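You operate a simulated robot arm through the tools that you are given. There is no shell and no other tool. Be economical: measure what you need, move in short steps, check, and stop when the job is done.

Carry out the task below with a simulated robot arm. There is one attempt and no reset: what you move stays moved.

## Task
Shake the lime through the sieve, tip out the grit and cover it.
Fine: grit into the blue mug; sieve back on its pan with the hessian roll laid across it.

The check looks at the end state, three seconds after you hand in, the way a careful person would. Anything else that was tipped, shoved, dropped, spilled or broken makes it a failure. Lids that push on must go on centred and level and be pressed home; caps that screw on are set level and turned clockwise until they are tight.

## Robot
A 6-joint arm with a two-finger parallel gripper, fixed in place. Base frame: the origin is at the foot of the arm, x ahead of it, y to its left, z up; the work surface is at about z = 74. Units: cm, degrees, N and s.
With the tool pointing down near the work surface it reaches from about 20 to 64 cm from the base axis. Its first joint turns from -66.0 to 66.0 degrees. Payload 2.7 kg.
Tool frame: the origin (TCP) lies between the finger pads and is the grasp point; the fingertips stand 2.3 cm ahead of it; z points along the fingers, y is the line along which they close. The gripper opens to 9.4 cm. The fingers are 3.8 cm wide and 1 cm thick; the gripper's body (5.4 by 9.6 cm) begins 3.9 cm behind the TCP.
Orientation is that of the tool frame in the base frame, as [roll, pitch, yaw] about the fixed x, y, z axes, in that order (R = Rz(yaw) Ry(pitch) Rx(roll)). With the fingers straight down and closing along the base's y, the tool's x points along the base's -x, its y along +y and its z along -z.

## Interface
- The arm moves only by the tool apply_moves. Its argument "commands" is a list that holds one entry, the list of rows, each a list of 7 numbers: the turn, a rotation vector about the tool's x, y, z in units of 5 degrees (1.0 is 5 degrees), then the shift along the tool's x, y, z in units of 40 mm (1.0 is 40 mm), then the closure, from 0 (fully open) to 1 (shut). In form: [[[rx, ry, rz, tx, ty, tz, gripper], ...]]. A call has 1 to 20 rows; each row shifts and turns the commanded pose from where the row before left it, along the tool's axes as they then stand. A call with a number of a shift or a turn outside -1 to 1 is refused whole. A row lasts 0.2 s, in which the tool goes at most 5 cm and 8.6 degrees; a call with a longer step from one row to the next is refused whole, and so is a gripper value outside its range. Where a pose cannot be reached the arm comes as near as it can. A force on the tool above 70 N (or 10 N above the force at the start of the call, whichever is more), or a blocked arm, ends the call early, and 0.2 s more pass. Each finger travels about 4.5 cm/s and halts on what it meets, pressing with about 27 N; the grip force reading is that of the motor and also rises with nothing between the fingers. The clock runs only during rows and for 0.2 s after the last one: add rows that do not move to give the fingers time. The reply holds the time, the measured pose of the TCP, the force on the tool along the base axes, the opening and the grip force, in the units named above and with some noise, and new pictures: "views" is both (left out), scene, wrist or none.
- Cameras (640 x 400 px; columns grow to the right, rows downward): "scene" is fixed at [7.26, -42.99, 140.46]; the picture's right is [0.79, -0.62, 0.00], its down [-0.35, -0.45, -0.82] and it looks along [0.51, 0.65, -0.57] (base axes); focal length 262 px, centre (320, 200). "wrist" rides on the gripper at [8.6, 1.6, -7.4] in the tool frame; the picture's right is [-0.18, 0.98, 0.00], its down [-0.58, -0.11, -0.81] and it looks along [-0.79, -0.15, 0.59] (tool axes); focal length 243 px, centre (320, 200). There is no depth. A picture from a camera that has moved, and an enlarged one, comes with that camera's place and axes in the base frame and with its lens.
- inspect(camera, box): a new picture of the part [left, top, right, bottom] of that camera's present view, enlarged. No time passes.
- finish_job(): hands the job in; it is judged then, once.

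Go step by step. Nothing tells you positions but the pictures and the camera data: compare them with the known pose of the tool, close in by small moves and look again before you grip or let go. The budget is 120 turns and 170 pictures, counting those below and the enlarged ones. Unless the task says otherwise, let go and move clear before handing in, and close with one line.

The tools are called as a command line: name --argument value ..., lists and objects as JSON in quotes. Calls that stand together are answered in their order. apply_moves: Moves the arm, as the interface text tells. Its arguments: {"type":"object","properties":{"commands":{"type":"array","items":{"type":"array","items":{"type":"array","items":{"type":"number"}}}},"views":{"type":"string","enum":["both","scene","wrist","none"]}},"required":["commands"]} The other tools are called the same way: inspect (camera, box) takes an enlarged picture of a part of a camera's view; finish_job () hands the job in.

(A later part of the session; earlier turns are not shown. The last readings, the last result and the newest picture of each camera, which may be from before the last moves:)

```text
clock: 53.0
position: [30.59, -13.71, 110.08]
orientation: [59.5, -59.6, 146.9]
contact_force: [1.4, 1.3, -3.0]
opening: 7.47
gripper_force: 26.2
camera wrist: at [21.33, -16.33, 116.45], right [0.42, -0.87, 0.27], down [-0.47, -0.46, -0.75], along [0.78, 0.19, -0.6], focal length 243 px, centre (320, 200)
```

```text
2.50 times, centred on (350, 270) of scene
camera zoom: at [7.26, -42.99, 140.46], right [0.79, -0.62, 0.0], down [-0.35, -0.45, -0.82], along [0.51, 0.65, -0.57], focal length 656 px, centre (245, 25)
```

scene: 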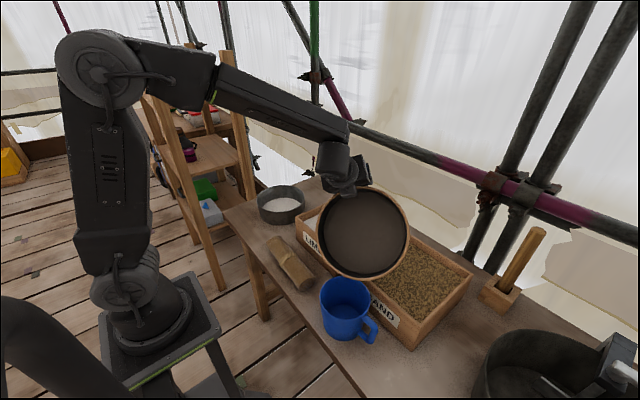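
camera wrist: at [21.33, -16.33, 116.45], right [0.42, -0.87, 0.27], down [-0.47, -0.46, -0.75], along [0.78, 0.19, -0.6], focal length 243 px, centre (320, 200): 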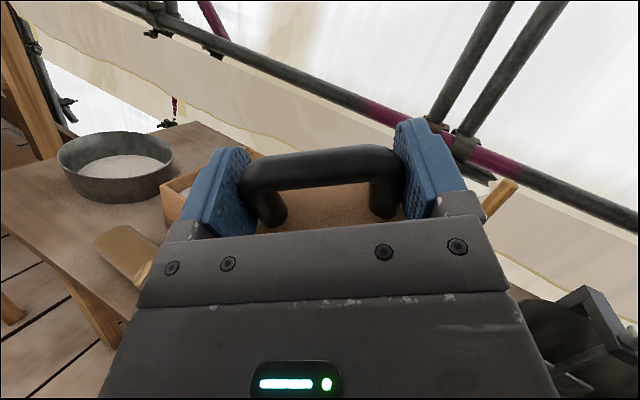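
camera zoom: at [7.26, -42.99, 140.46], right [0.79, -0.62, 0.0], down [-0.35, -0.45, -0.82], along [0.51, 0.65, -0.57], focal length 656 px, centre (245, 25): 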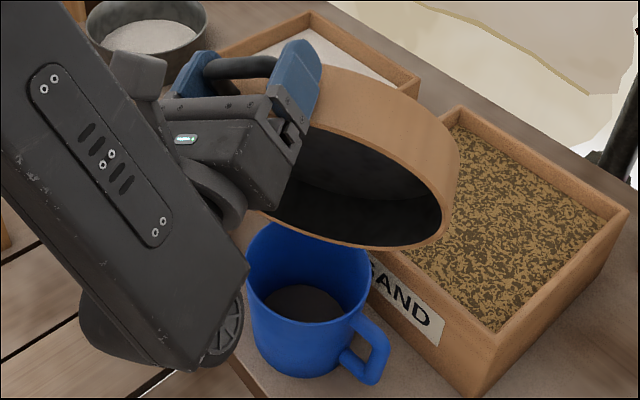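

The sieve is empty. I'll reverse the tilt the same way.

apply_moves --commands '[[[0.438, -0.899, 0, -0.024, -0.011, 0.456, 1], [0.438, -0.899, 0, -0.024, -0.011, 0.456, 1], [0.438, -0.899, 0, -0.024, -0.011, 0.456, 1], [0.438, -0.899, 0, -0.024, -0.011, 0.456, 1], [0.438, -0.899, 0, -0.024, -0.011, 0.456, 1], [0.438, -0.899, 0, -0.024, -0.011, 0.456, 1], [0.438, -0.899, 0, -0.024, -0.011, 0.456, 1], [0.438, -0.899, 0, -0.024, -0.011, 0.456, 1], [0.438, -0.899, 0, -0.024, -0.011, 0.456, 1], [0.438, -0.899, 0, -0.024, -0.011, 0.456, 1], [0.438, -0.899, 0, 0, 0, 0, 1], [0.438, -0.899, 0, 0, 0, -0.1, 1], [0.438, -0.899, 0, 0, 0, -0.1, 1], [0.438, -0.899, 0, 0, 0, -0.1, 1], [0.438, -0.899, 0, 0, 0, -0.1, 1], [0, 0, 0, 0, 0, 0, 1]]]' --views "scene"

```text
clock: 56.4
position: [44.88, -5.71, 107.99]
orientation: [165.2, -26.0, 59.5]
contact_force: [0.1, 0.6, -3.2]
opening: 7.48
gripper_force: 26.7
```

scene: 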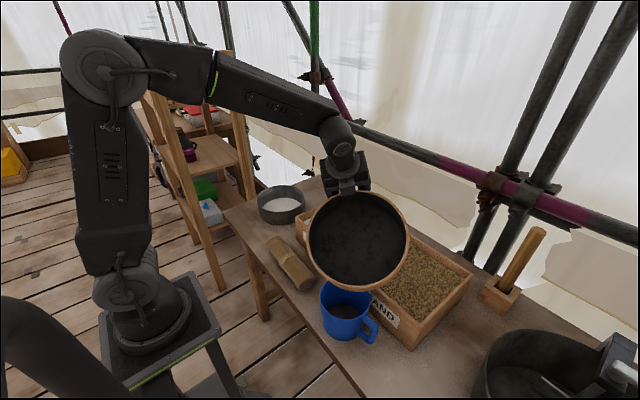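

Coming back cleanly. I'll level the sieve and turn it to face -y.

apply_moves --commands '[[[0.438, -0.899, 0, 0, 0, 0, 1], [0.438, -0.899, 0, 0, 0, 0, 1], [0.438, -0.899, 0, 0, 0, 0, 1], [0.438, -0.899, 0, 0, 0, 0, 1], [0.438, -0.899, 0, 0, 0, 0, 1], [0.4, -0.8, 0, 0, 0, 0, 1], [0, 0, -1, 0, 0, 0, 1], [0, 0, -1, 0, 0, 0, 1], [0, 0, -1, 0, 0, 0, 1], [0, 0, -1, 0, 0, 0, 1], [0, 0, -1, 0, 0, 0, 1], [0, 0, -1, 0, 0, 0, 1], [0, 0, 0, 0, 0, 0, 1]]]' --views "none"

```text
clock: 59.2
position: [44.86, -5.72, 108.05]
orientation: [179.3, 0.4, 85.9]
contact_force: [0.1, 1.1, -2.1]
opening: 7.48
gripper_force: 26.9
```

Level again. I'll carry it back over toward the pan.

apply_moves --commands '[[[0.14, 0, -0.82, 0, 0, 0, 1], [0, 0, 0, 0.5, -0.1, 0.08, 1], [0, 0, 0, 0.9, -0.18, 0.08, 1], [0, 0, 0, 0.95, -0.18, 0.08, 1], [0, 0, 0, 0.95, -0.18, 0.08, 1], [0, 0, 0, 0.95, -0.18, 0.08, 1], [0, 0, 0, 0.95, -0.18, 0.08, 1], [0, 0, 0, 0.95, -0.18, 0.08, 1], [0, 0, 0, 0.95, -0.18, 0.08, 1], [0, 0, 0, 0.95, -0.18, 0.08, 1], [0, 0, 0, 0.95, -0.18, 0.08, 1], [0, 0, 0, 0.95, -0.18, 0.08, 1], [0, 0, 0, 0.5, -0.17, 0.08, 1], [0, 0, 0, 0, 0, 0, 1]]]' --views "none"

```text
clock: 62.2
position: [36.68, 36.07, 103.8]
orientation: [-179.8, 0.6, 89.8]
contact_force: [0.1, -0.4, -2.2]
opening: 7.47
gripper_force: 26.6
```

Above the grasp spot again. I'll swing the sieve back over the pan.

apply_moves --commands '[[[-0.04, 0.12, -0.5, 0, 0, 0, 1], [0, 0, -1, 0, 0, 0, 1], [0, 0, -1, 0, 0, 0, 1], [0, 0, -1, 0, 0, 0, 1], [0, 0, -1, 0, 0, 0, 1], [0, 0, -1, 0, 0, 0, 1], [0, 0, -1, 0, 0, 0, 1], [0, 0, -1, 0, 0, 0, 1], [0, 0, -1, 0, 0, 0, 1], [0, 0, -1, 0, 0, 0, 1], [0, 0, -1, 0, 0, 0, 1], [0, 0, -1, 0, 0, 0, 1], [0, 0, -1, 0, 0, 0, 1], [0, 0, -1, 0, 0, 0, 1], [0, 0, -1, 0, 0, 0, 1], [0, 0, -1, 0, 0, 0, 1], [0, 0, -1, 0, 0, 0, 1], [0, 0, -1, 0, 0, 0, 1], [0, 0, -0.54, 0, 0, 0, 1], [0, 0, 0, 0, 0, 0, 1]]]' --views "both"

```text
clock: 66.4
position: [36.54, 35.97, 103.89]
orientation: [179.9, 0.0, -179.9]
contact_force: [-0.1, 0.1, -1.9]
opening: 7.5
gripper_force: 26.9
camera wrist: at [27.92, 37.64, 111.31], right [0.18, 0.98, 0.0], down [0.58, -0.11, 0.81], along [0.79, -0.15, -0.59], focal length 243 px, centre (320, 200)
```

scene: 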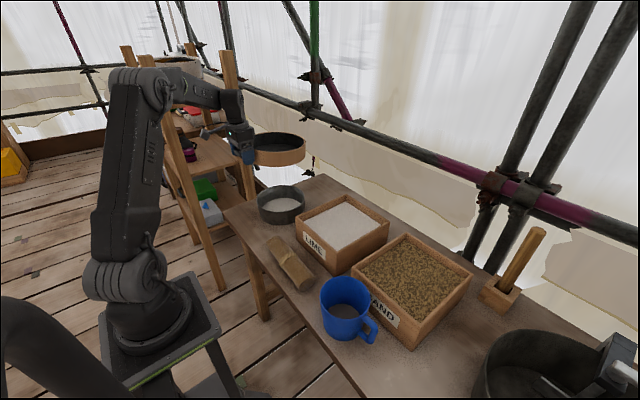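
wrist: 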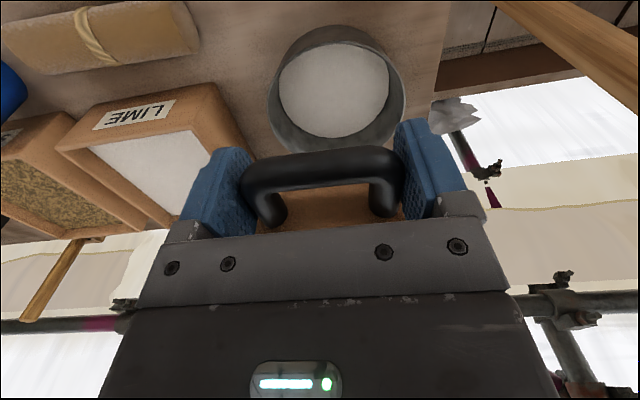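

The sieve is back over the pan. I'll descend to just above it and compare.

apply_moves --commands '[[[0, 0, 0, -0.045, 0.035, 0.4, 1], [0, 0, 0, 0, 0, 0.8, 1], [0, 0, 0, 0, 0, 0.8, 1], [0, 0, 0, 0, 0, 0.8, 1], [0, 0, 0, 0, 0, 0.8, 1], [0, 0, 0, 0, 0, 0.5, 1], [0, 0, 0, 0, 0, 0.2, 1], [0, 0, 0, 0, 0, 0, 1]]]' --views "none"

inspect --camera "scene" --box '[200, 130, 360, 230]'

```text
clock: 68.2
position: [36.81, 36.17, 86.57]
orientation: [179.8, 0.1, -179.9]
contact_force: [-0.6, -0.3, -2.3]
opening: 7.48
gripper_force: 27.4
```

```text
4.00 times, centred on (280, 180) of scene
camera zoom: at [7.27, -42.99, 140.46], right [0.79, -0.62, 0.0], down [-0.35, -0.45, -0.82], along [0.51, 0.65, -0.57], focal length 1049 px, centre (480, 280)
```

zoom: 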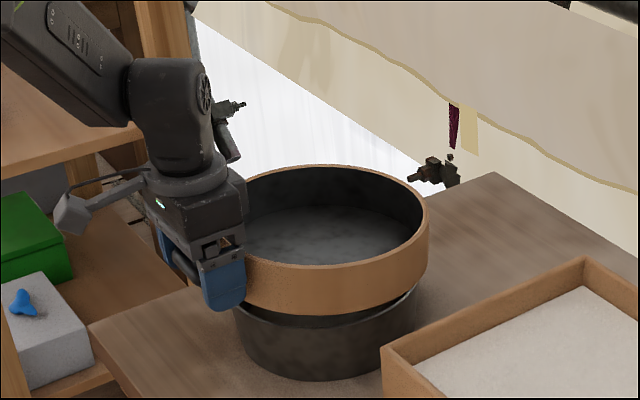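

Well aligned. I'll lower it slowly onto the pan.

apply_moves --commands '[[[0, 0, 0, 0.015, -0.01, 0.15, 1], [0, 0, 0, 0, 0, 0.15, 1], [0, 0, 0, 0, 0, 0.13, 1], [0, 0, 0, 0, 0, 0.1, 1], [0, 0, 0, 0, 0, 0.08, 1], [0, 0, 0, 0, 0, 0.05, 1], [0, 0, 0, 0, 0, 0, 1]]]' --views "none"

inspect --camera "scene" --box '[200, 130, 360, 230]'

```text
clock: 69.8
position: [36.73, 36.19, 84.16]
orientation: [179.8, 0.1, -180.0]
contact_force: [-10.7, -5.5, 28.0]
opening: 7.48
gripper_force: 27.2
```

```text
4.00 times, centred on (280, 180) of scene
camera zoom: at [7.2, -43.03, 140.45], right [0.79, -0.62, 0.0], down [-0.35, -0.45, -0.82], along [0.51, 0.65, -0.57], focal length 1049 px, centre (480, 280)
```

zoom: 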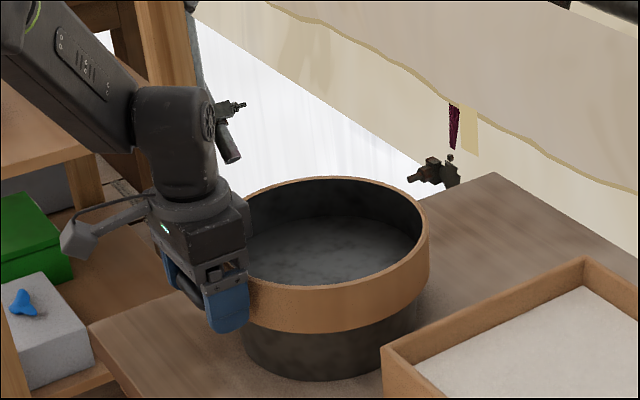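

It has met the pan with light pressure. I'll ease up a touch, then open the fingers.

apply_moves --commands '[[[0, 0, 0, 0, 0, -0.04, 1], [0, 0, 0, 0, 0, 0, 0.6], [0, 0, 0, 0, 0, 0, 0.3], [0, 0, 0, 0, 0, 0, 0], [0, 0, 0, 0, 0, 0, 0], [0, 0, 0, 0, 0, 0, 0]]]' --views "wrist"

inspect --camera "scene" --box '[200, 130, 360, 230]'

```text
clock: 71.2
position: [36.73, 36.09, 84.03]
orientation: [179.9, 0.0, -179.8]
contact_force: [-0.1, 0.9, 0.9]
opening: 9.42
gripper_force: 0.0
camera wrist: at [28.08, 37.76, 91.6], right [0.18, 0.98, 0.0], down [0.58, -0.11, 0.81], along [0.79, -0.15, -0.59], focal length 243 px, centre (320, 200)
```

wrist: 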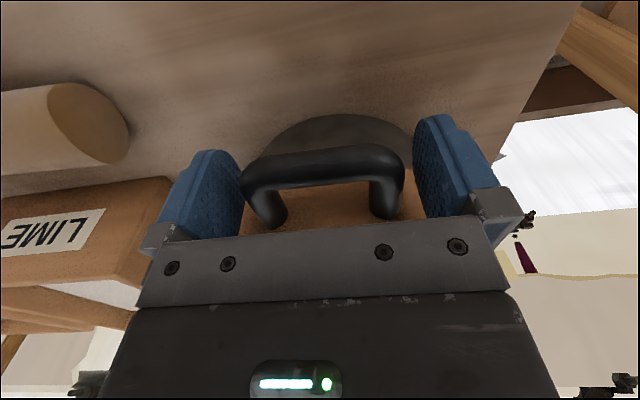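

```text
4.00 times, centred on (280, 180) of scene
camera zoom: at [7.26, -42.99, 140.46], right [0.79, -0.62, 0.0], down [-0.35, -0.45, -0.82], along [0.51, 0.65, -0.57], focal length 1049 px, centre (480, 280)
```

zoom: 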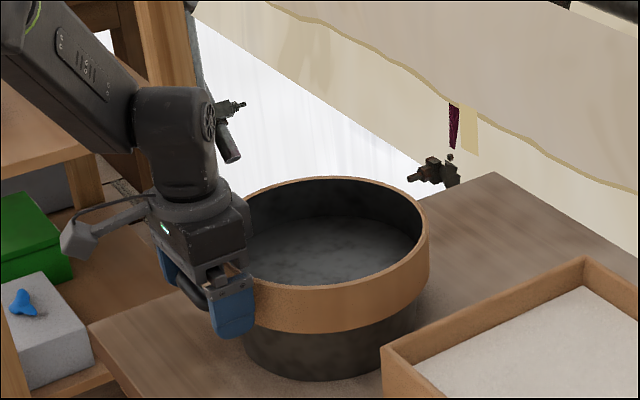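

The sieve sits level on its pan. I'll rise straight up and move over to the hessian roll.

apply_moves --commands '[[[0, 0, 0, 0, 0, -0.3, 0], [0, 0, 0, 0, 0, -0.7, 0], [0, 0, 0, 0, 0, -1, 0], [0, 0, 0, 0, 0, -1, 0], [0, 0, 0, 0, 0, -1, 0], [0, 0, 0, 0, 0, -1, 0], [0, 0, 0, 0, -0.5, 0, 0], [0, 0, 0, 0.1, -1, 0, 0], [0, 0, 0, 0.1, -1, 0, 0], [0, 0, 0, 0.1, -1, 0, 0], [0, 0, 0, 0.1, -1, 0, 0], [0, 0, 0, 0, -1, 0, 0], [0, 0, 0, 0, -0.7, 0, 0], [0, 0, 0, 0, 0, 0, 0]]]'

```text
clock: 74.2
position: [35.27, 11.24, 104.03]
orientation: [179.9, 0.0, -179.9]
contact_force: [0.5, 0.7, 0.5]
opening: 9.4
gripper_force: 0.1
camera wrist: at [26.54, 12.86, 111.55], right [0.18, 0.98, 0.0], down [0.58, -0.11, 0.81], along [0.79, -0.15, -0.59], focal length 243 px, centre (320, 200)
```

scene: 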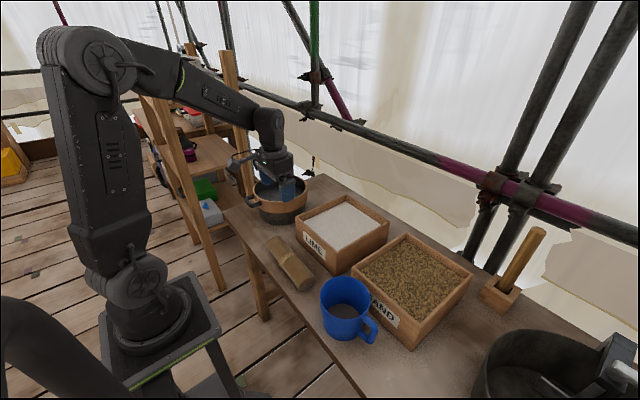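
wrist: 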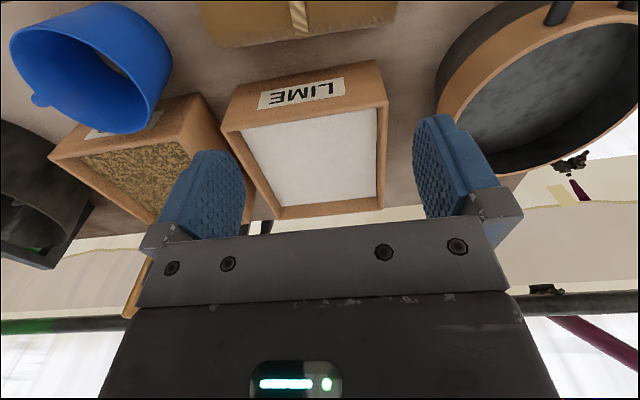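

I'll turn the gripper so the fingers close across the roll (along x).

apply_moves --commands '[[[0, 0, 1, 0, 0, 0, 0], [0, 0, 1, 0, 0, 0, 0], [0, 0, 1, 0, 0, 0, 0], [0, 0, 1, 0, 0, 0, 0], [0, 0, 1, 0, 0, 0, 0], [0, 0, 1, 0, 0, 0, 0], [0, 0, 1, 0, 0, 0, 0], [0, 0, 1, 0, 0, 0, 0], [0, 0, 1, 0, 0, 0, 0], [0, 0, 1, 0, 0, 0, 0], [0, 0, 1, 0, 0, 0, 0], [0, 0, 1, 0, 0, 0, 0], [0, 0, 1, 0, 0, 0, 0], [0, 0, 1, 0, 0, 0, 0], [0, 0, 1, 0, 0, 0, 0], [0, 0, 1, 0, 0, 0, 0], [0, 0, 1, 0, 0, 0, 0], [0, 0, 1, 0, 0, 0, 0], [0, 0, 0, 0, 0, 0, 0]]]'

```text
clock: 78.2
position: [35.09, 11.36, 104.0]
orientation: [-180.0, -0.2, 90.1]
contact_force: [-0.6, -0.1, -0.2]
opening: 9.4
gripper_force: 0.1
camera wrist: at [36.77, 20.0, 111.57], right [0.98, -0.18, 0.0], down [-0.11, -0.58, 0.81], along [-0.15, -0.79, -0.59], focal length 243 px, centre (320, 200)
```

scene: 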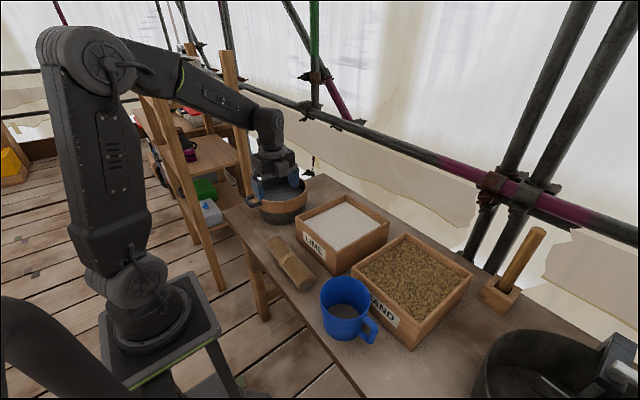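
wrist: 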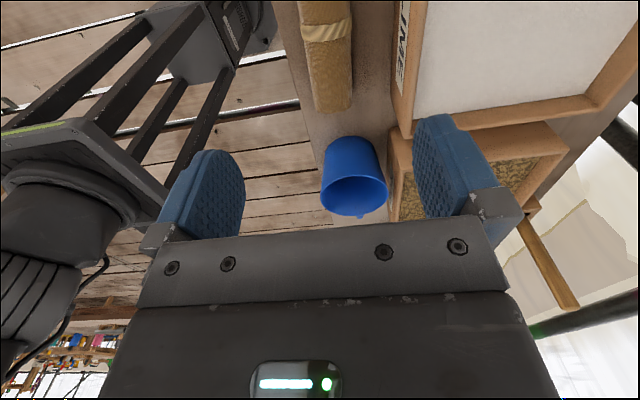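

The roll's centre is near (35, 8.8), about 22 cm long and 6.5 cm thick, lying nearly along y. I'll descend partway over it and check.

apply_moves --commands '[[[0, 0, 0, -0.3, 0, 0.6, 0], [0, 0, 0, -0.34, 0, 0.9, 0], [0, 0, 0, 0, 0, 0.9, 0], [0, 0, 0, 0, 0, 0.9, 0], [0, 0, 0, 0, 0, 0.6, 0], [0, 0, 0, 0, 0, 0, 0]]]'

inspect --camera "scene" --box '[230, 190, 390, 310]'

```text
clock: 79.6
position: [35.21, 8.86, 88.42]
orientation: [-179.9, -0.1, 90.0]
contact_force: [0.3, -0.3, 0.5]
opening: 9.41
gripper_force: 0.0
camera wrist: at [36.71, 17.52, 95.93], right [0.98, -0.18, 0.0], down [-0.11, -0.58, 0.81], along [-0.15, -0.79, -0.59], focal length 243 px, centre (320, 200)
```

scene: 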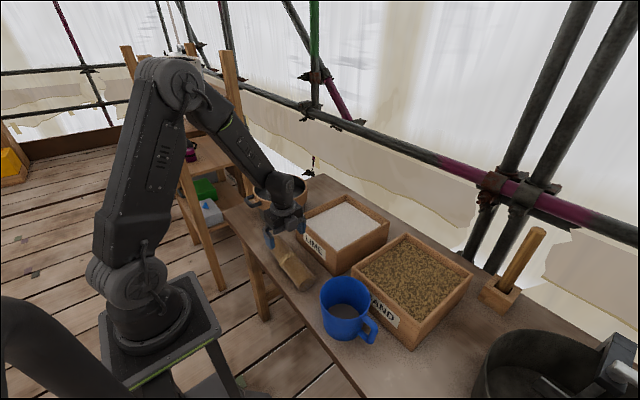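
wrist: 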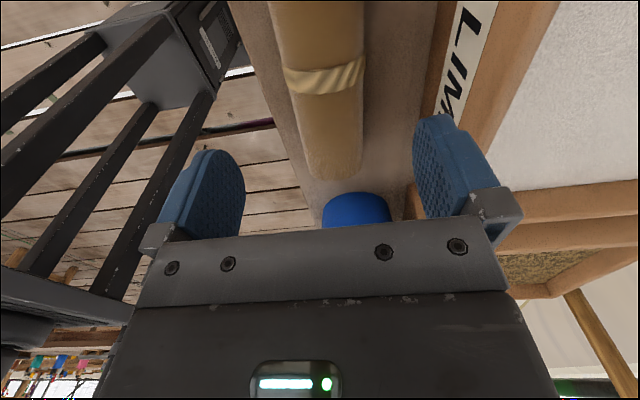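

```text
3.33 times, centred on (310, 250) of scene
camera zoom: at [7.26, -42.99, 140.46], right [0.79, -0.62, 0.0], down [-0.35, -0.45, -0.82], along [0.51, 0.65, -0.57], focal length 874 px, centre (353, 33)
```

zoom: 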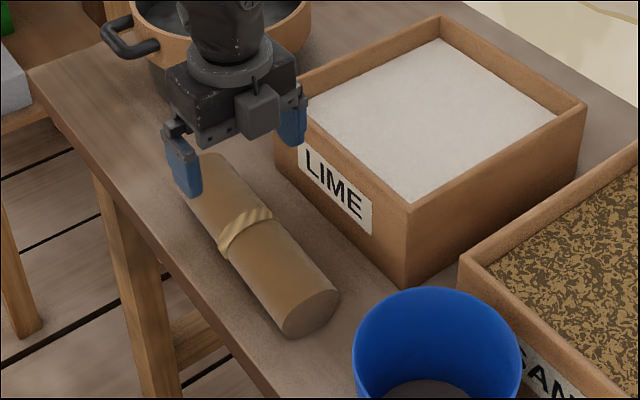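

The roll lies centred between the fingers, its band near y 9. I'll go down around it.

apply_moves --commands '[[[0, 0, 0, 0, 0, 0.7, 0], [0, 0, 0, 0, 0, 0.8, 0], [0, 0, 0, 0, 0, 0.7, 0], [0, 0, 0, 0, 0, 0.45, 0], [0, 0, 0, 0, 0, 0, 0]]]' --views "wrist"

inspect --camera "scene" --box '[230, 190, 390, 310]'

```text
clock: 80.8
position: [35.3, 8.93, 77.87]
orientation: [-180.0, -0.1, 90.2]
contact_force: [-0.1, 0.2, 0.5]
opening: 9.42
gripper_force: 0.1
camera wrist: at [36.79, 17.54, 85.39], right [0.98, -0.18, 0.0], down [-0.11, -0.58, 0.8], along [-0.15, -0.79, -0.59], focal length 243 px, centre (320, 200)
```

wrist: 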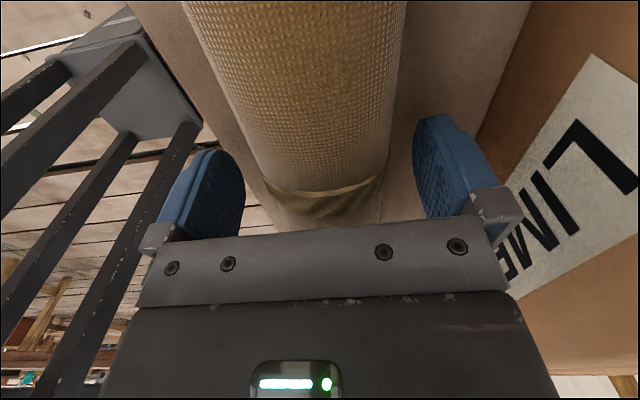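

```text
3.33 times, centred on (310, 250) of scene
camera zoom: at [7.26, -42.99, 140.46], right [0.79, -0.62, 0.0], down [-0.35, -0.45, -0.82], along [0.51, 0.65, -0.57], focal length 874 px, centre (353, 33)
```

zoom: 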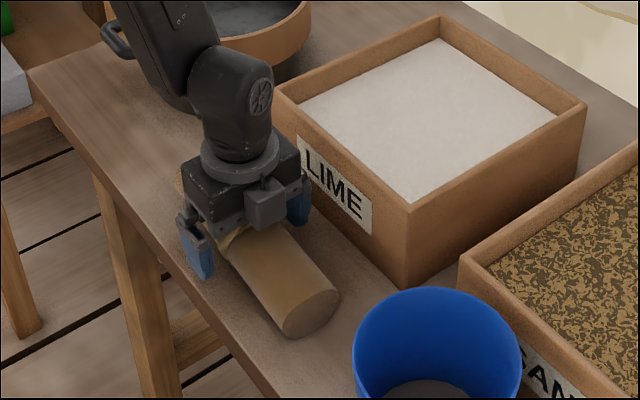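

The roll is well between the pads. I'll nudge toward the band and close the grip.

apply_moves --commands '[[[0, 0, 0, 0.12, 0, 0, 0], [0, 0, 0, 0, 0, 0, 0.25], [0, 0, 0, 0, 0, 0, 0.5], [0, 0, 0, 0, 0, 0, 0.8], [0, 0, 0, 0, 0, 0, 1], [0, 0, 0, 0, 0, 0, 1], [0, 0, 0, 0, 0, 0, 1]]]' --views "wrist"

```text
clock: 82.4
position: [35.16, 9.35, 77.84]
orientation: [180.0, -0.1, 90.2]
contact_force: [0.7, 1.6, 1.4]
opening: 5.7
gripper_force: 27.3
camera wrist: at [36.77, 18.01, 85.42], right [0.98, -0.18, 0.0], down [-0.11, -0.58, 0.81], along [-0.15, -0.79, -0.59], focal length 243 px, centre (320, 200)
```

wrist: 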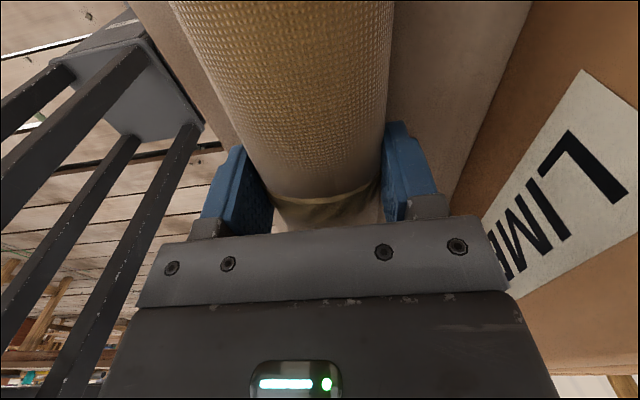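

Gripped at 5.7 cm. I'll lift the roll straight up.

apply_moves --commands '[[[0, 0, 0, 0, 0, -0.3, 1], [0, 0, 0, 0, 0, -0.7, 1], [0, 0, 0, 0, 0, -0.9, 1], [0, 0, 0, 0, 0, -0.9, 1], [0, 0, 0, 0, 0, -0.9, 1], [0, 0, 0, 0, 0, -0.9, 1], [0, 0, 0, 0, 0, -0.4, 1], [0, 0, 0, 0, 0, 0, 1]]]' --views "both"

inspect --camera "scene" --box '[230, 150, 390, 270]'

```text
clock: 84.2
position: [35.12, 9.29, 97.99]
orientation: [-180.0, 0.0, 90.2]
contact_force: [0.2, -1.1, -2.4]
opening: 5.68
gripper_force: 27.1
camera wrist: at [36.71, 17.87, 105.48], right [0.98, -0.18, 0.0], down [-0.11, -0.58, 0.81], along [-0.15, -0.79, -0.59], focal length 243 px, centre (320, 200)
```

scene: 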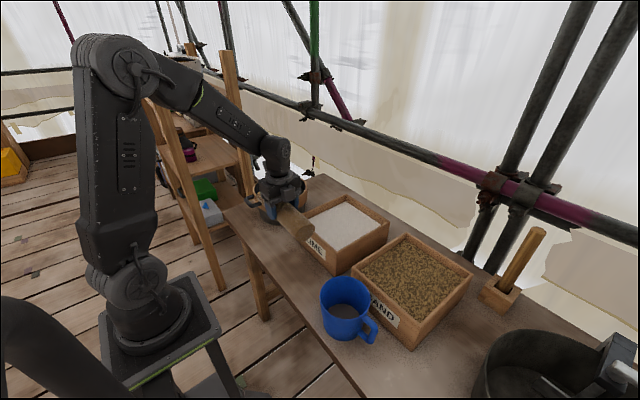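
wrist: 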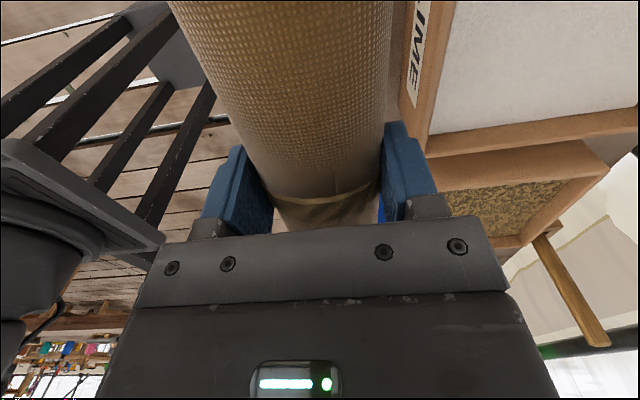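

```text
3.33 times, centred on (310, 210) of scene
camera zoom: at [7.26, -42.99, 140.46], right [0.79, -0.62, 0.0], down [-0.35, -0.45, -0.82], along [0.51, 0.65, -0.57], focal length 874 px, centre (353, 167)
```

zoom: 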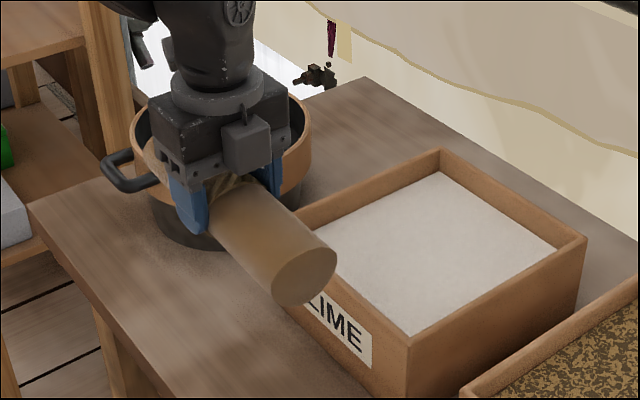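

The roll is lifted level. I'll carry it to above the sieve.

apply_moves --commands '[[[0, 0, 0, 0.4, 0.18, 0, 1], [0, 0, 0, 0.85, 0.38, 0, 1], [0, 0, 0, 0.9, 0.4, 0, 1], [0, 0, 0, 0.9, 0.4, 0, 1], [0, 0, 0, 0.9, 0.4, 0, 1], [0, 0, 0, 0.9, 0.4, 0, 1], [0, 0, 0, 0.9, 0.4, 0, 1], [0, 0, 0, 0.7, 0.32, 0, 1], [0, 0, 0, 0.35, 0.15, 0, 1], [0, 0, 0, 0, 0, 0, 1]]]' --views "wrist"

inspect --camera "scene" --box '[200, 110, 360, 230]'

```text
clock: 86.4
position: [47.27, 36.53, 97.95]
orientation: [180.0, -0.1, 90.1]
contact_force: [0.2, -0.5, -2.4]
opening: 5.64
gripper_force: 27.2
camera wrist: at [48.76, 45.16, 105.38], right [0.98, -0.18, 0.0], down [-0.11, -0.58, 0.81], along [-0.15, -0.79, -0.59], focal length 243 px, centre (320, 200)
```

wrist: 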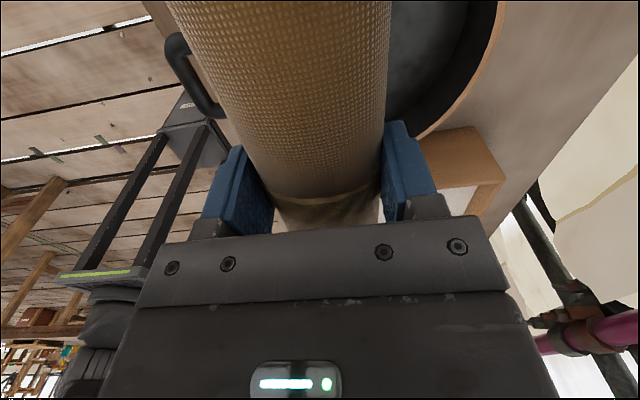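

```text
3.33 times, centred on (280, 170) of scene
camera zoom: at [7.27, -42.98, 140.46], right [0.79, -0.62, 0.0], down [-0.35, -0.45, -0.82], along [0.51, 0.65, -0.57], focal length 874 px, centre (453, 300)
```

zoom: 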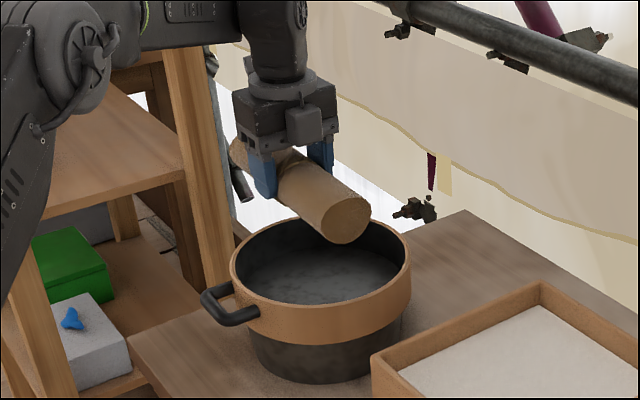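

Both roll ends are visible. The roll's middle is about 1 cm toward -y from the TCP, so I'll shift slightly and lower to hover just above the rim.

apply_moves --commands '[[[0, 0, 0, 0.06, -0.05, 0.4, 1], [0, 0, 0, 0.06, -0.05, 0.6, 1], [0, 0, 0, 0, 0, 0.4, 1], [0, 0, 0, 0, 0, 0.2, 1], [0, 0, 0, 0, 0, 0, 1]]]' --views "wrist"

inspect --camera "scene" --box '[220, 140, 340, 230]'

```text
clock: 87.6
position: [46.8, 36.92, 91.42]
orientation: [179.9, -0.1, 90.1]
contact_force: [-1.2, -0.4, -2.5]
opening: 5.66
gripper_force: 27.1
camera wrist: at [48.39, 45.61, 98.96], right [0.98, -0.18, 0.0], down [-0.11, -0.58, 0.81], along [-0.15, -0.79, -0.59], focal length 243 px, centre (320, 200)
```

wrist: 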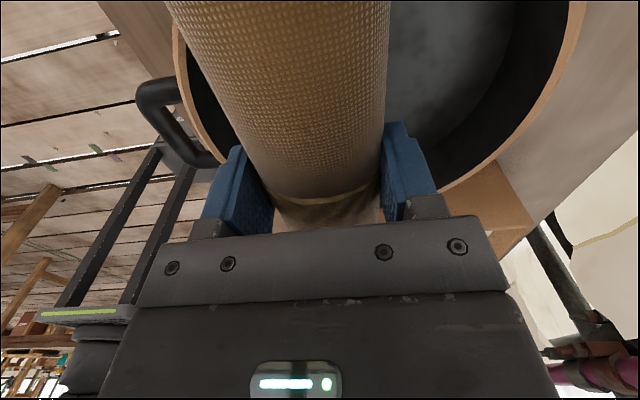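

```text
4.44 times, centred on (280, 185) of scene
camera zoom: at [7.27, -42.99, 140.46], right [0.79, -0.62, 0.0], down [-0.35, -0.45, -0.82], along [0.51, 0.65, -0.57], focal length 1166 px, centre (498, 267)
```

zoom: 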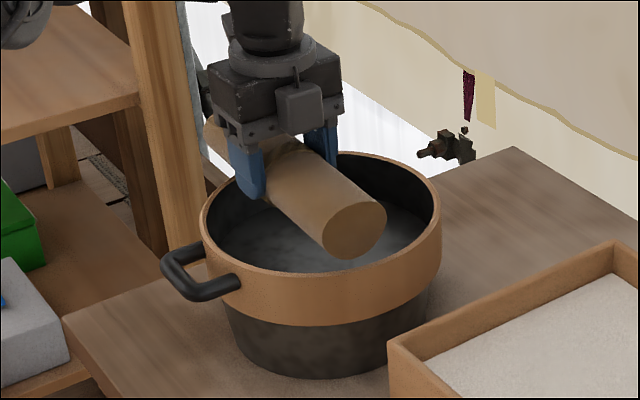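

The near end overhangs the rim slightly. I'll check the far end.

inspect --camera "scene" --box '[250, 155, 310, 195]'

```text
10.00 times, centred on (280, 175) of scene
camera zoom: at [7.27, -42.99, 140.46], right [0.79, -0.62, 0.0], down [-0.35, -0.45, -0.82], along [0.51, 0.65, -0.57], focal length 2623 px, centre (720, 450)
```

zoom: 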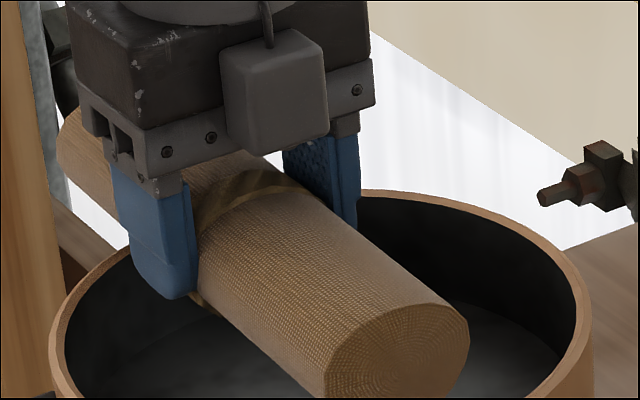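

The roll is only about as long as the sieve is wide, so the margin matters. I'll lower a little more and compare the ends with the rim directly.

apply_moves --commands '[[[0, 0, 0, 0, 0, 0.2, 1], [0, 0, 0, 0, 0, 0.15, 1], [0, 0, 0, 0, 0, 0, 1]]]' --views "wrist"

inspect --camera "scene" --box '[250, 160, 310, 200]'

inspect --camera "wrist" --box '[100, 0, 600, 240]'

```text
clock: 88.4
position: [46.8, 36.92, 90.09]
orientation: [-180.0, -0.1, 90.0]
contact_force: [0.0, 0.8, -2.5]
opening: 5.65
gripper_force: 27.5
camera wrist: at [48.42, 45.58, 97.63], right [0.98, -0.18, 0.0], down [-0.11, -0.58, 0.81], along [-0.15, -0.79, -0.59], focal length 243 px, centre (320, 200)
```

wrist: 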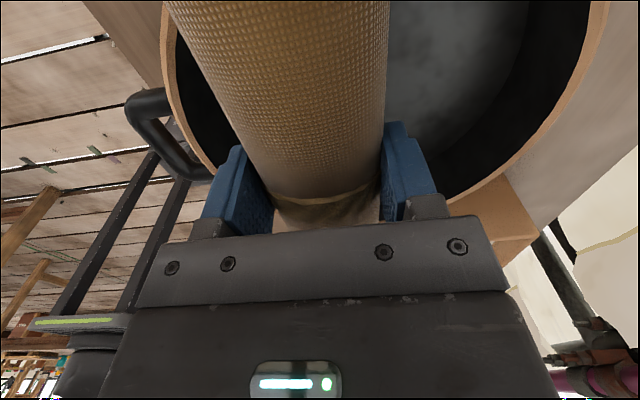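

```text
10.00 times, centred on (280, 180) of scene
camera zoom: at [7.27, -42.99, 140.46], right [0.79, -0.62, 0.0], down [-0.35, -0.45, -0.82], along [0.51, 0.65, -0.57], focal length 2623 px, centre (720, 400)
```

zoom: 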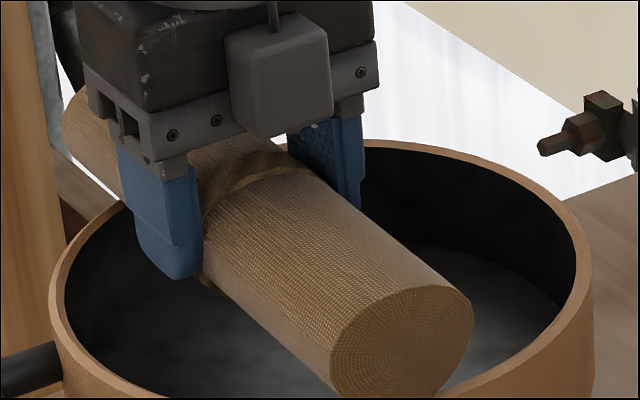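

```text
1.28 times, centred on (350, 120) of wrist
camera zoom: at [48.42, 45.58, 97.63], right [0.98, -0.18, 0.0], down [-0.11, -0.58, 0.81], along [-0.15, -0.79, -0.59], focal length 311 px, centre (282, 302)
```

zoom: 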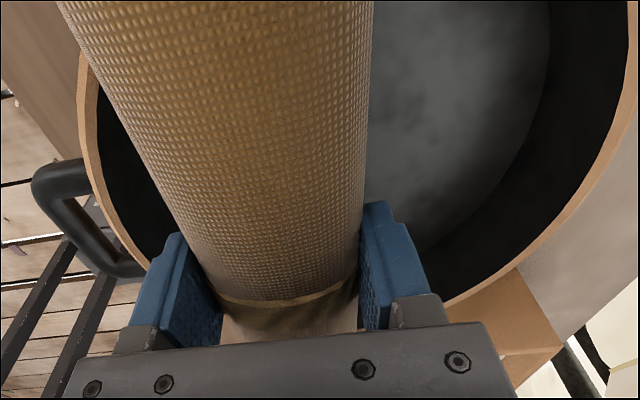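

inspect --camera "scene" --box '[248, 168, 314, 212]'

```text
9.09 times, centred on (281, 190) of scene
camera zoom: at [7.27, -42.99, 140.46], right [0.79, -0.62, 0.0], down [-0.35, -0.45, -0.82], along [0.51, 0.65, -0.57], focal length 2384 px, centre (674, 291)
```

zoom: 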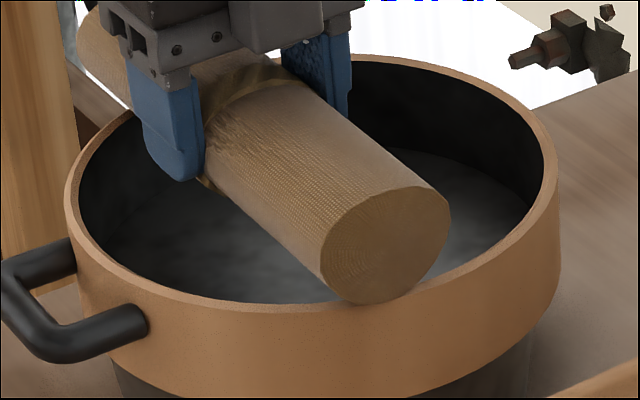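

The ends overhang the rim only slightly, and less at the far end. I'll shift the roll 1.6 cm toward the handle side, where the chord is shorter, and a little toward +y.

apply_moves --commands '[[[0, 0, 0, 0.04, -0.2, 0, 1], [0, 0, 0, 0.05, -0.2, 0, 1], [0, 0, 0, 0, 0, 0, 1]]]' --views "wrist"

inspect --camera "scene" --box '[248, 168, 314, 212]'

```text
clock: 89.2
position: [45.14, 37.28, 90.11]
orientation: [-179.9, -0.1, 90.2]
contact_force: [0.1, 0.6, -1.8]
opening: 5.62
gripper_force: 26.5
camera wrist: at [46.83, 45.98, 97.65], right [0.98, -0.18, 0.0], down [-0.11, -0.58, 0.81], along [-0.15, -0.79, -0.59], focal length 243 px, centre (320, 200)
```

wrist: 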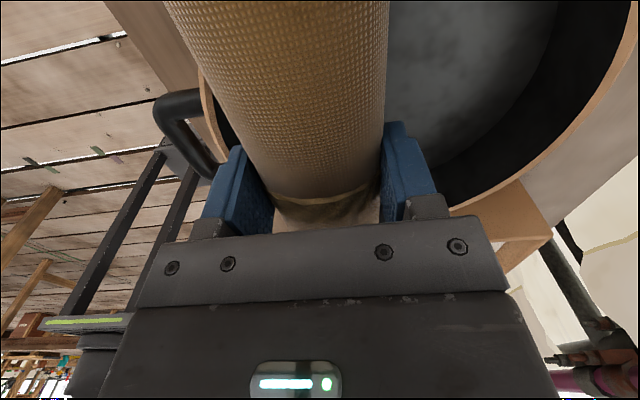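

```text
9.09 times, centred on (281, 190) of scene
camera zoom: at [7.27, -42.98, 140.46], right [0.79, -0.62, 0.0], down [-0.35, -0.45, -0.82], along [0.51, 0.65, -0.57], focal length 2384 px, centre (674, 291)
```

zoom: 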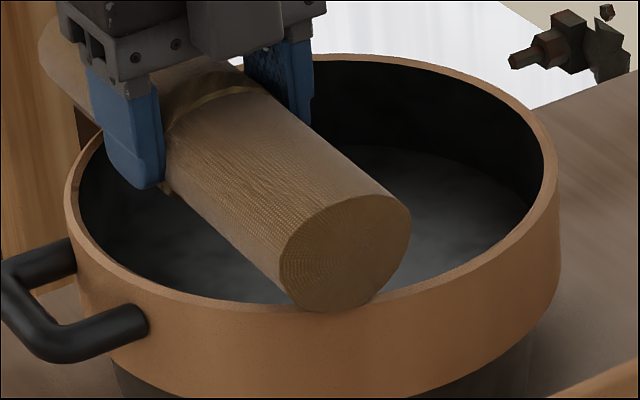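

Both ends now clear the rim. I'll lower gently until contact.

apply_moves --commands '[[[0, 0, 0, 0, 0, 0.07, 1], [0, 0, 0, 0, 0, 0.06, 1], [0, 0, 0, 0, 0, 0.05, 1], [0, 0, 0, 0, 0, 0.04, 1], [0, 0, 0, 0, 0, 0, 1]]]' --views "none"

inspect --camera "scene" --box '[248, 168, 314, 212]'

```text
clock: 90.4
position: [45.35, 37.45, 89.77]
orientation: [179.5, -0.5, 90.0]
contact_force: [-9.6, -5.6, 42.2]
opening: 5.59
gripper_force: 26.5
```

```text
9.09 times, centred on (281, 190) of scene
camera zoom: at [7.18, -43.05, 140.45], right [0.79, -0.62, 0.0], down [-0.35, -0.45, -0.82], along [0.51, 0.65, -0.57], focal length 2384 px, centre (674, 291)
```

zoom: 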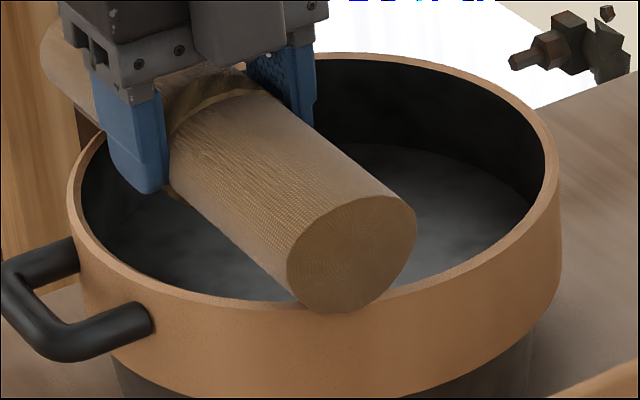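

Contact is made on the rim. I'll ease the pressure off before releasing.

apply_moves --commands '[[[0, 0, 0, 0, 0, -0.03, 1], [0, 0, 0, 0, 0, 0, 1]]]' --views "none"

```text
clock: 91.0
position: [45.35, 37.44, 89.85]
orientation: [179.5, -0.6, 90.1]
contact_force: [-3.4, -3.6, 34.0]
opening: 5.61
gripper_force: 27.0
```

apply_moves --commands '[[[0.1, -0.1, 0, 0, 0, -0.06, 1], [0, 0, 0, 0, 0, 0, 1]]]' --views "none"

inspect --camera "scene" --box '[248, 168, 314, 212]'

```text
clock: 91.6
position: [45.36, 37.47, 89.9]
orientation: [-179.9, 0.1, 90.0]
contact_force: [7.6, 1.9, 16.4]
opening: 5.6
gripper_force: 27.2
```

```text
9.09 times, centred on (281, 190) of scene
camera zoom: at [7.26, -43.0, 140.46], right [0.79, -0.62, 0.0], down [-0.35, -0.45, -0.82], along [0.51, 0.65, -0.57], focal length 2384 px, centre (674, 291)
```

zoom: 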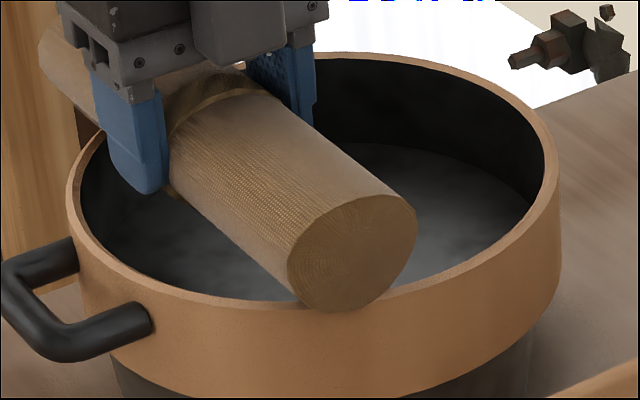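

apply_moves --commands '[[[0, 0, 0, 0, -0.02, -0.03, 1], [0, 0, 0, 0, 0, 0, 1]]]' --views "none"

```text
clock: 92.2
position: [45.17, 37.42, 89.72]
orientation: [-179.6, 0.3, 90.1]
contact_force: [7.4, 3.4, 13.1]
opening: 5.59
gripper_force: 26.9
```

Light contact remains. I'll open the fingers gradually.

apply_moves --commands '[[[0, 0, 0, 0, 0, 0, 0.38], [0, 0, 0, 0, 0, 0, 0.34], [0, 0, 0, 0, 0, 0, 0.3], [0, 0, 0, 0, 0, 0, 0.25], [0, 0, 0, 0, 0, 0, 0.25]]]' --views "wrist"

inspect --camera "scene" --box '[248, 168, 314, 212]'

```text
clock: 93.4
position: [45.19, 37.36, 89.77]
orientation: [-179.5, 0.4, 90.1]
contact_force: [0.2, -0.1, -0.6]
opening: 7.05
gripper_force: 0.0
camera wrist: at [46.83, 46.08, 97.15], right [0.98, -0.18, -0.01], down [-0.1, -0.58, 0.81], along [-0.15, -0.8, -0.58], focal length 243 px, centre (320, 200)
```

wrist: 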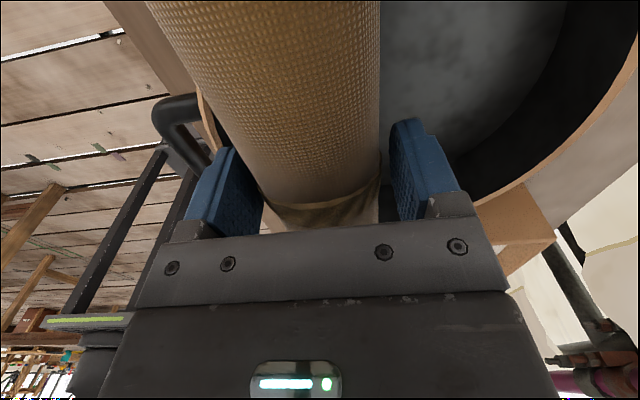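

```text
9.09 times, centred on (281, 190) of scene
camera zoom: at [7.26, -42.99, 140.46], right [0.79, -0.62, 0.0], down [-0.35, -0.45, -0.82], along [0.51, 0.65, -0.57], focal length 2384 px, centre (674, 291)
```

zoom: 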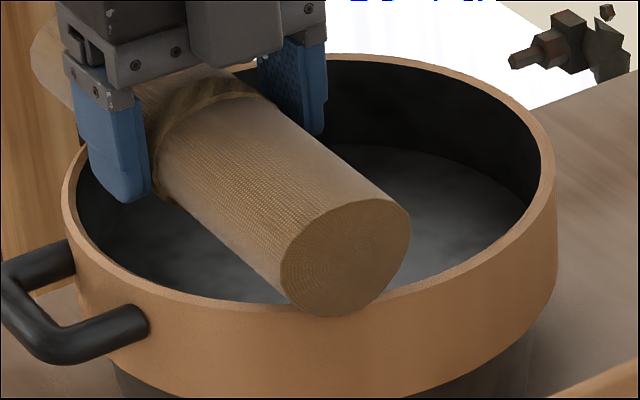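

The roll is resting on the rim. I'll wait a second to see whether it stays put.

apply_moves --commands '[[[0, 0, 0, 0, 0, 0, 0.15], [0, 0, 0, 0, 0, 0, 0.05], [0, 0, 0, 0, 0, 0, 0.0], [0, 0, 0, 0, 0, 0, 0.0], [0, 0, 0, 0, 0, 0, 0.0], [0, 0, 0, 0, 0, 0, 0.0]]]' --views "wrist"

inspect --camera "scene" --box '[248, 168, 314, 212]'

```text
clock: 94.8
position: [45.14, 37.35, 89.8]
orientation: [-179.5, 0.4, 90.1]
contact_force: [-0.7, -0.6, 1.2]
opening: 9.41
gripper_force: 0.1
camera wrist: at [46.83, 46.08, 97.15], right [0.98, -0.18, -0.01], down [-0.1, -0.58, 0.81], along [-0.15, -0.8, -0.58], focal length 243 px, centre (320, 200)
```

wrist: 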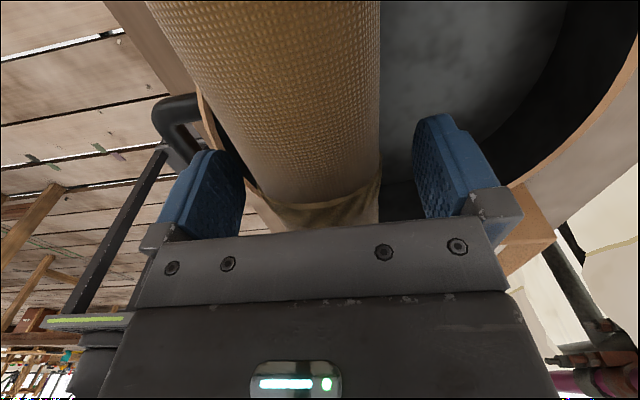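

```text
9.09 times, centred on (281, 190) of scene
camera zoom: at [7.26, -42.99, 140.46], right [0.79, -0.62, 0.0], down [-0.35, -0.45, -0.82], along [0.51, 0.65, -0.57], focal length 2384 px, centre (674, 291)
```

zoom: 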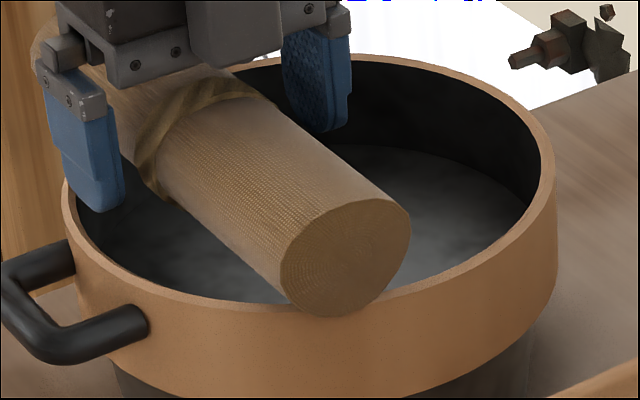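

It is stable. I'll rise straight up and clear.

apply_moves --commands '[[[0, 0, 0, 0, 0, -0.2, 0], [0, 0, 0, 0, 0, -0.4, 0], [0, 0, 0, 0, 0, -0.7, 0], [0, 0, 0, 0, 0, -0.9, 0], [0, 0, 0, 0, 0, -0.9, 0], [0, 0, 0, 0, 0, -0.9, 0], [0, 0, 0, 0, 0, -0.9, 0], [0, 0, 0, -0.9, 0, 0, 0], [0, 0, 0, -0.9, 0, 0, 0], [0, 0, 0, -0.9, 0, 0, 0], [0, 0, 0, -0.9, 0, 0, 0], [0, 0, 0, 0, 0, 0, 0], [0, 0, 0, 0, 0, 0, 0]]]' --views "both"

inspect --camera "scene" --box '[230, 150, 330, 220]'

inspect --camera "scene" --box '[270, 220, 480, 360]'

```text
clock: 97.6
position: [45.3, 23.09, 109.48]
orientation: [-179.5, 0.3, 90.1]
contact_force: [-0.5, 0.2, -0.2]
opening: 9.39
gripper_force: 0.0
camera wrist: at [46.95, 31.79, 116.91], right [0.98, -0.18, -0.01], down [-0.1, -0.58, 0.81], along [-0.15, -0.8, -0.58], focal length 243 px, centre (320, 200)
```

scene: 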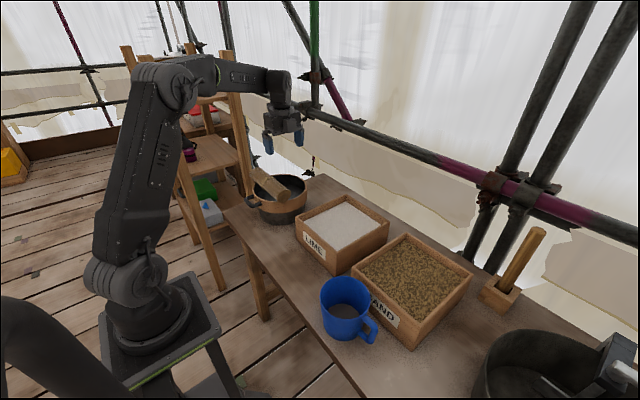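
wrist: 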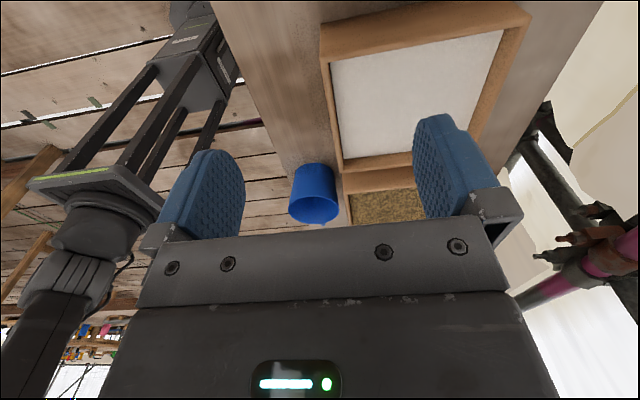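

```text
5.71 times, centred on (280, 185) of scene
camera zoom: at [7.26, -42.99, 140.46], right [0.79, -0.62, 0.0], down [-0.35, -0.45, -0.82], along [0.51, 0.65, -0.57], focal length 1499 px, centre (549, 286)
```

zoom: 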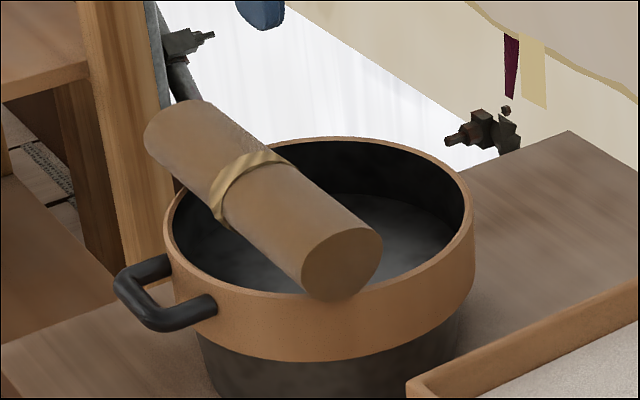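

```text
2.86 times, centred on (375, 290) of scene
camera zoom: at [7.26, -42.99, 140.46], right [0.79, -0.62, 0.0], down [-0.35, -0.45, -0.82], along [0.51, 0.65, -0.57], focal length 749 px, centre (163, -57)
```

zoom: 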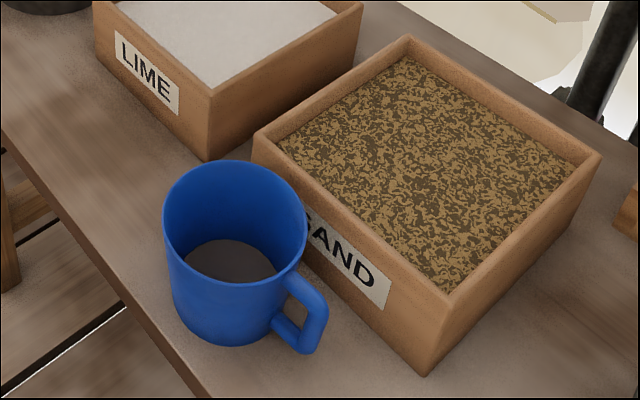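

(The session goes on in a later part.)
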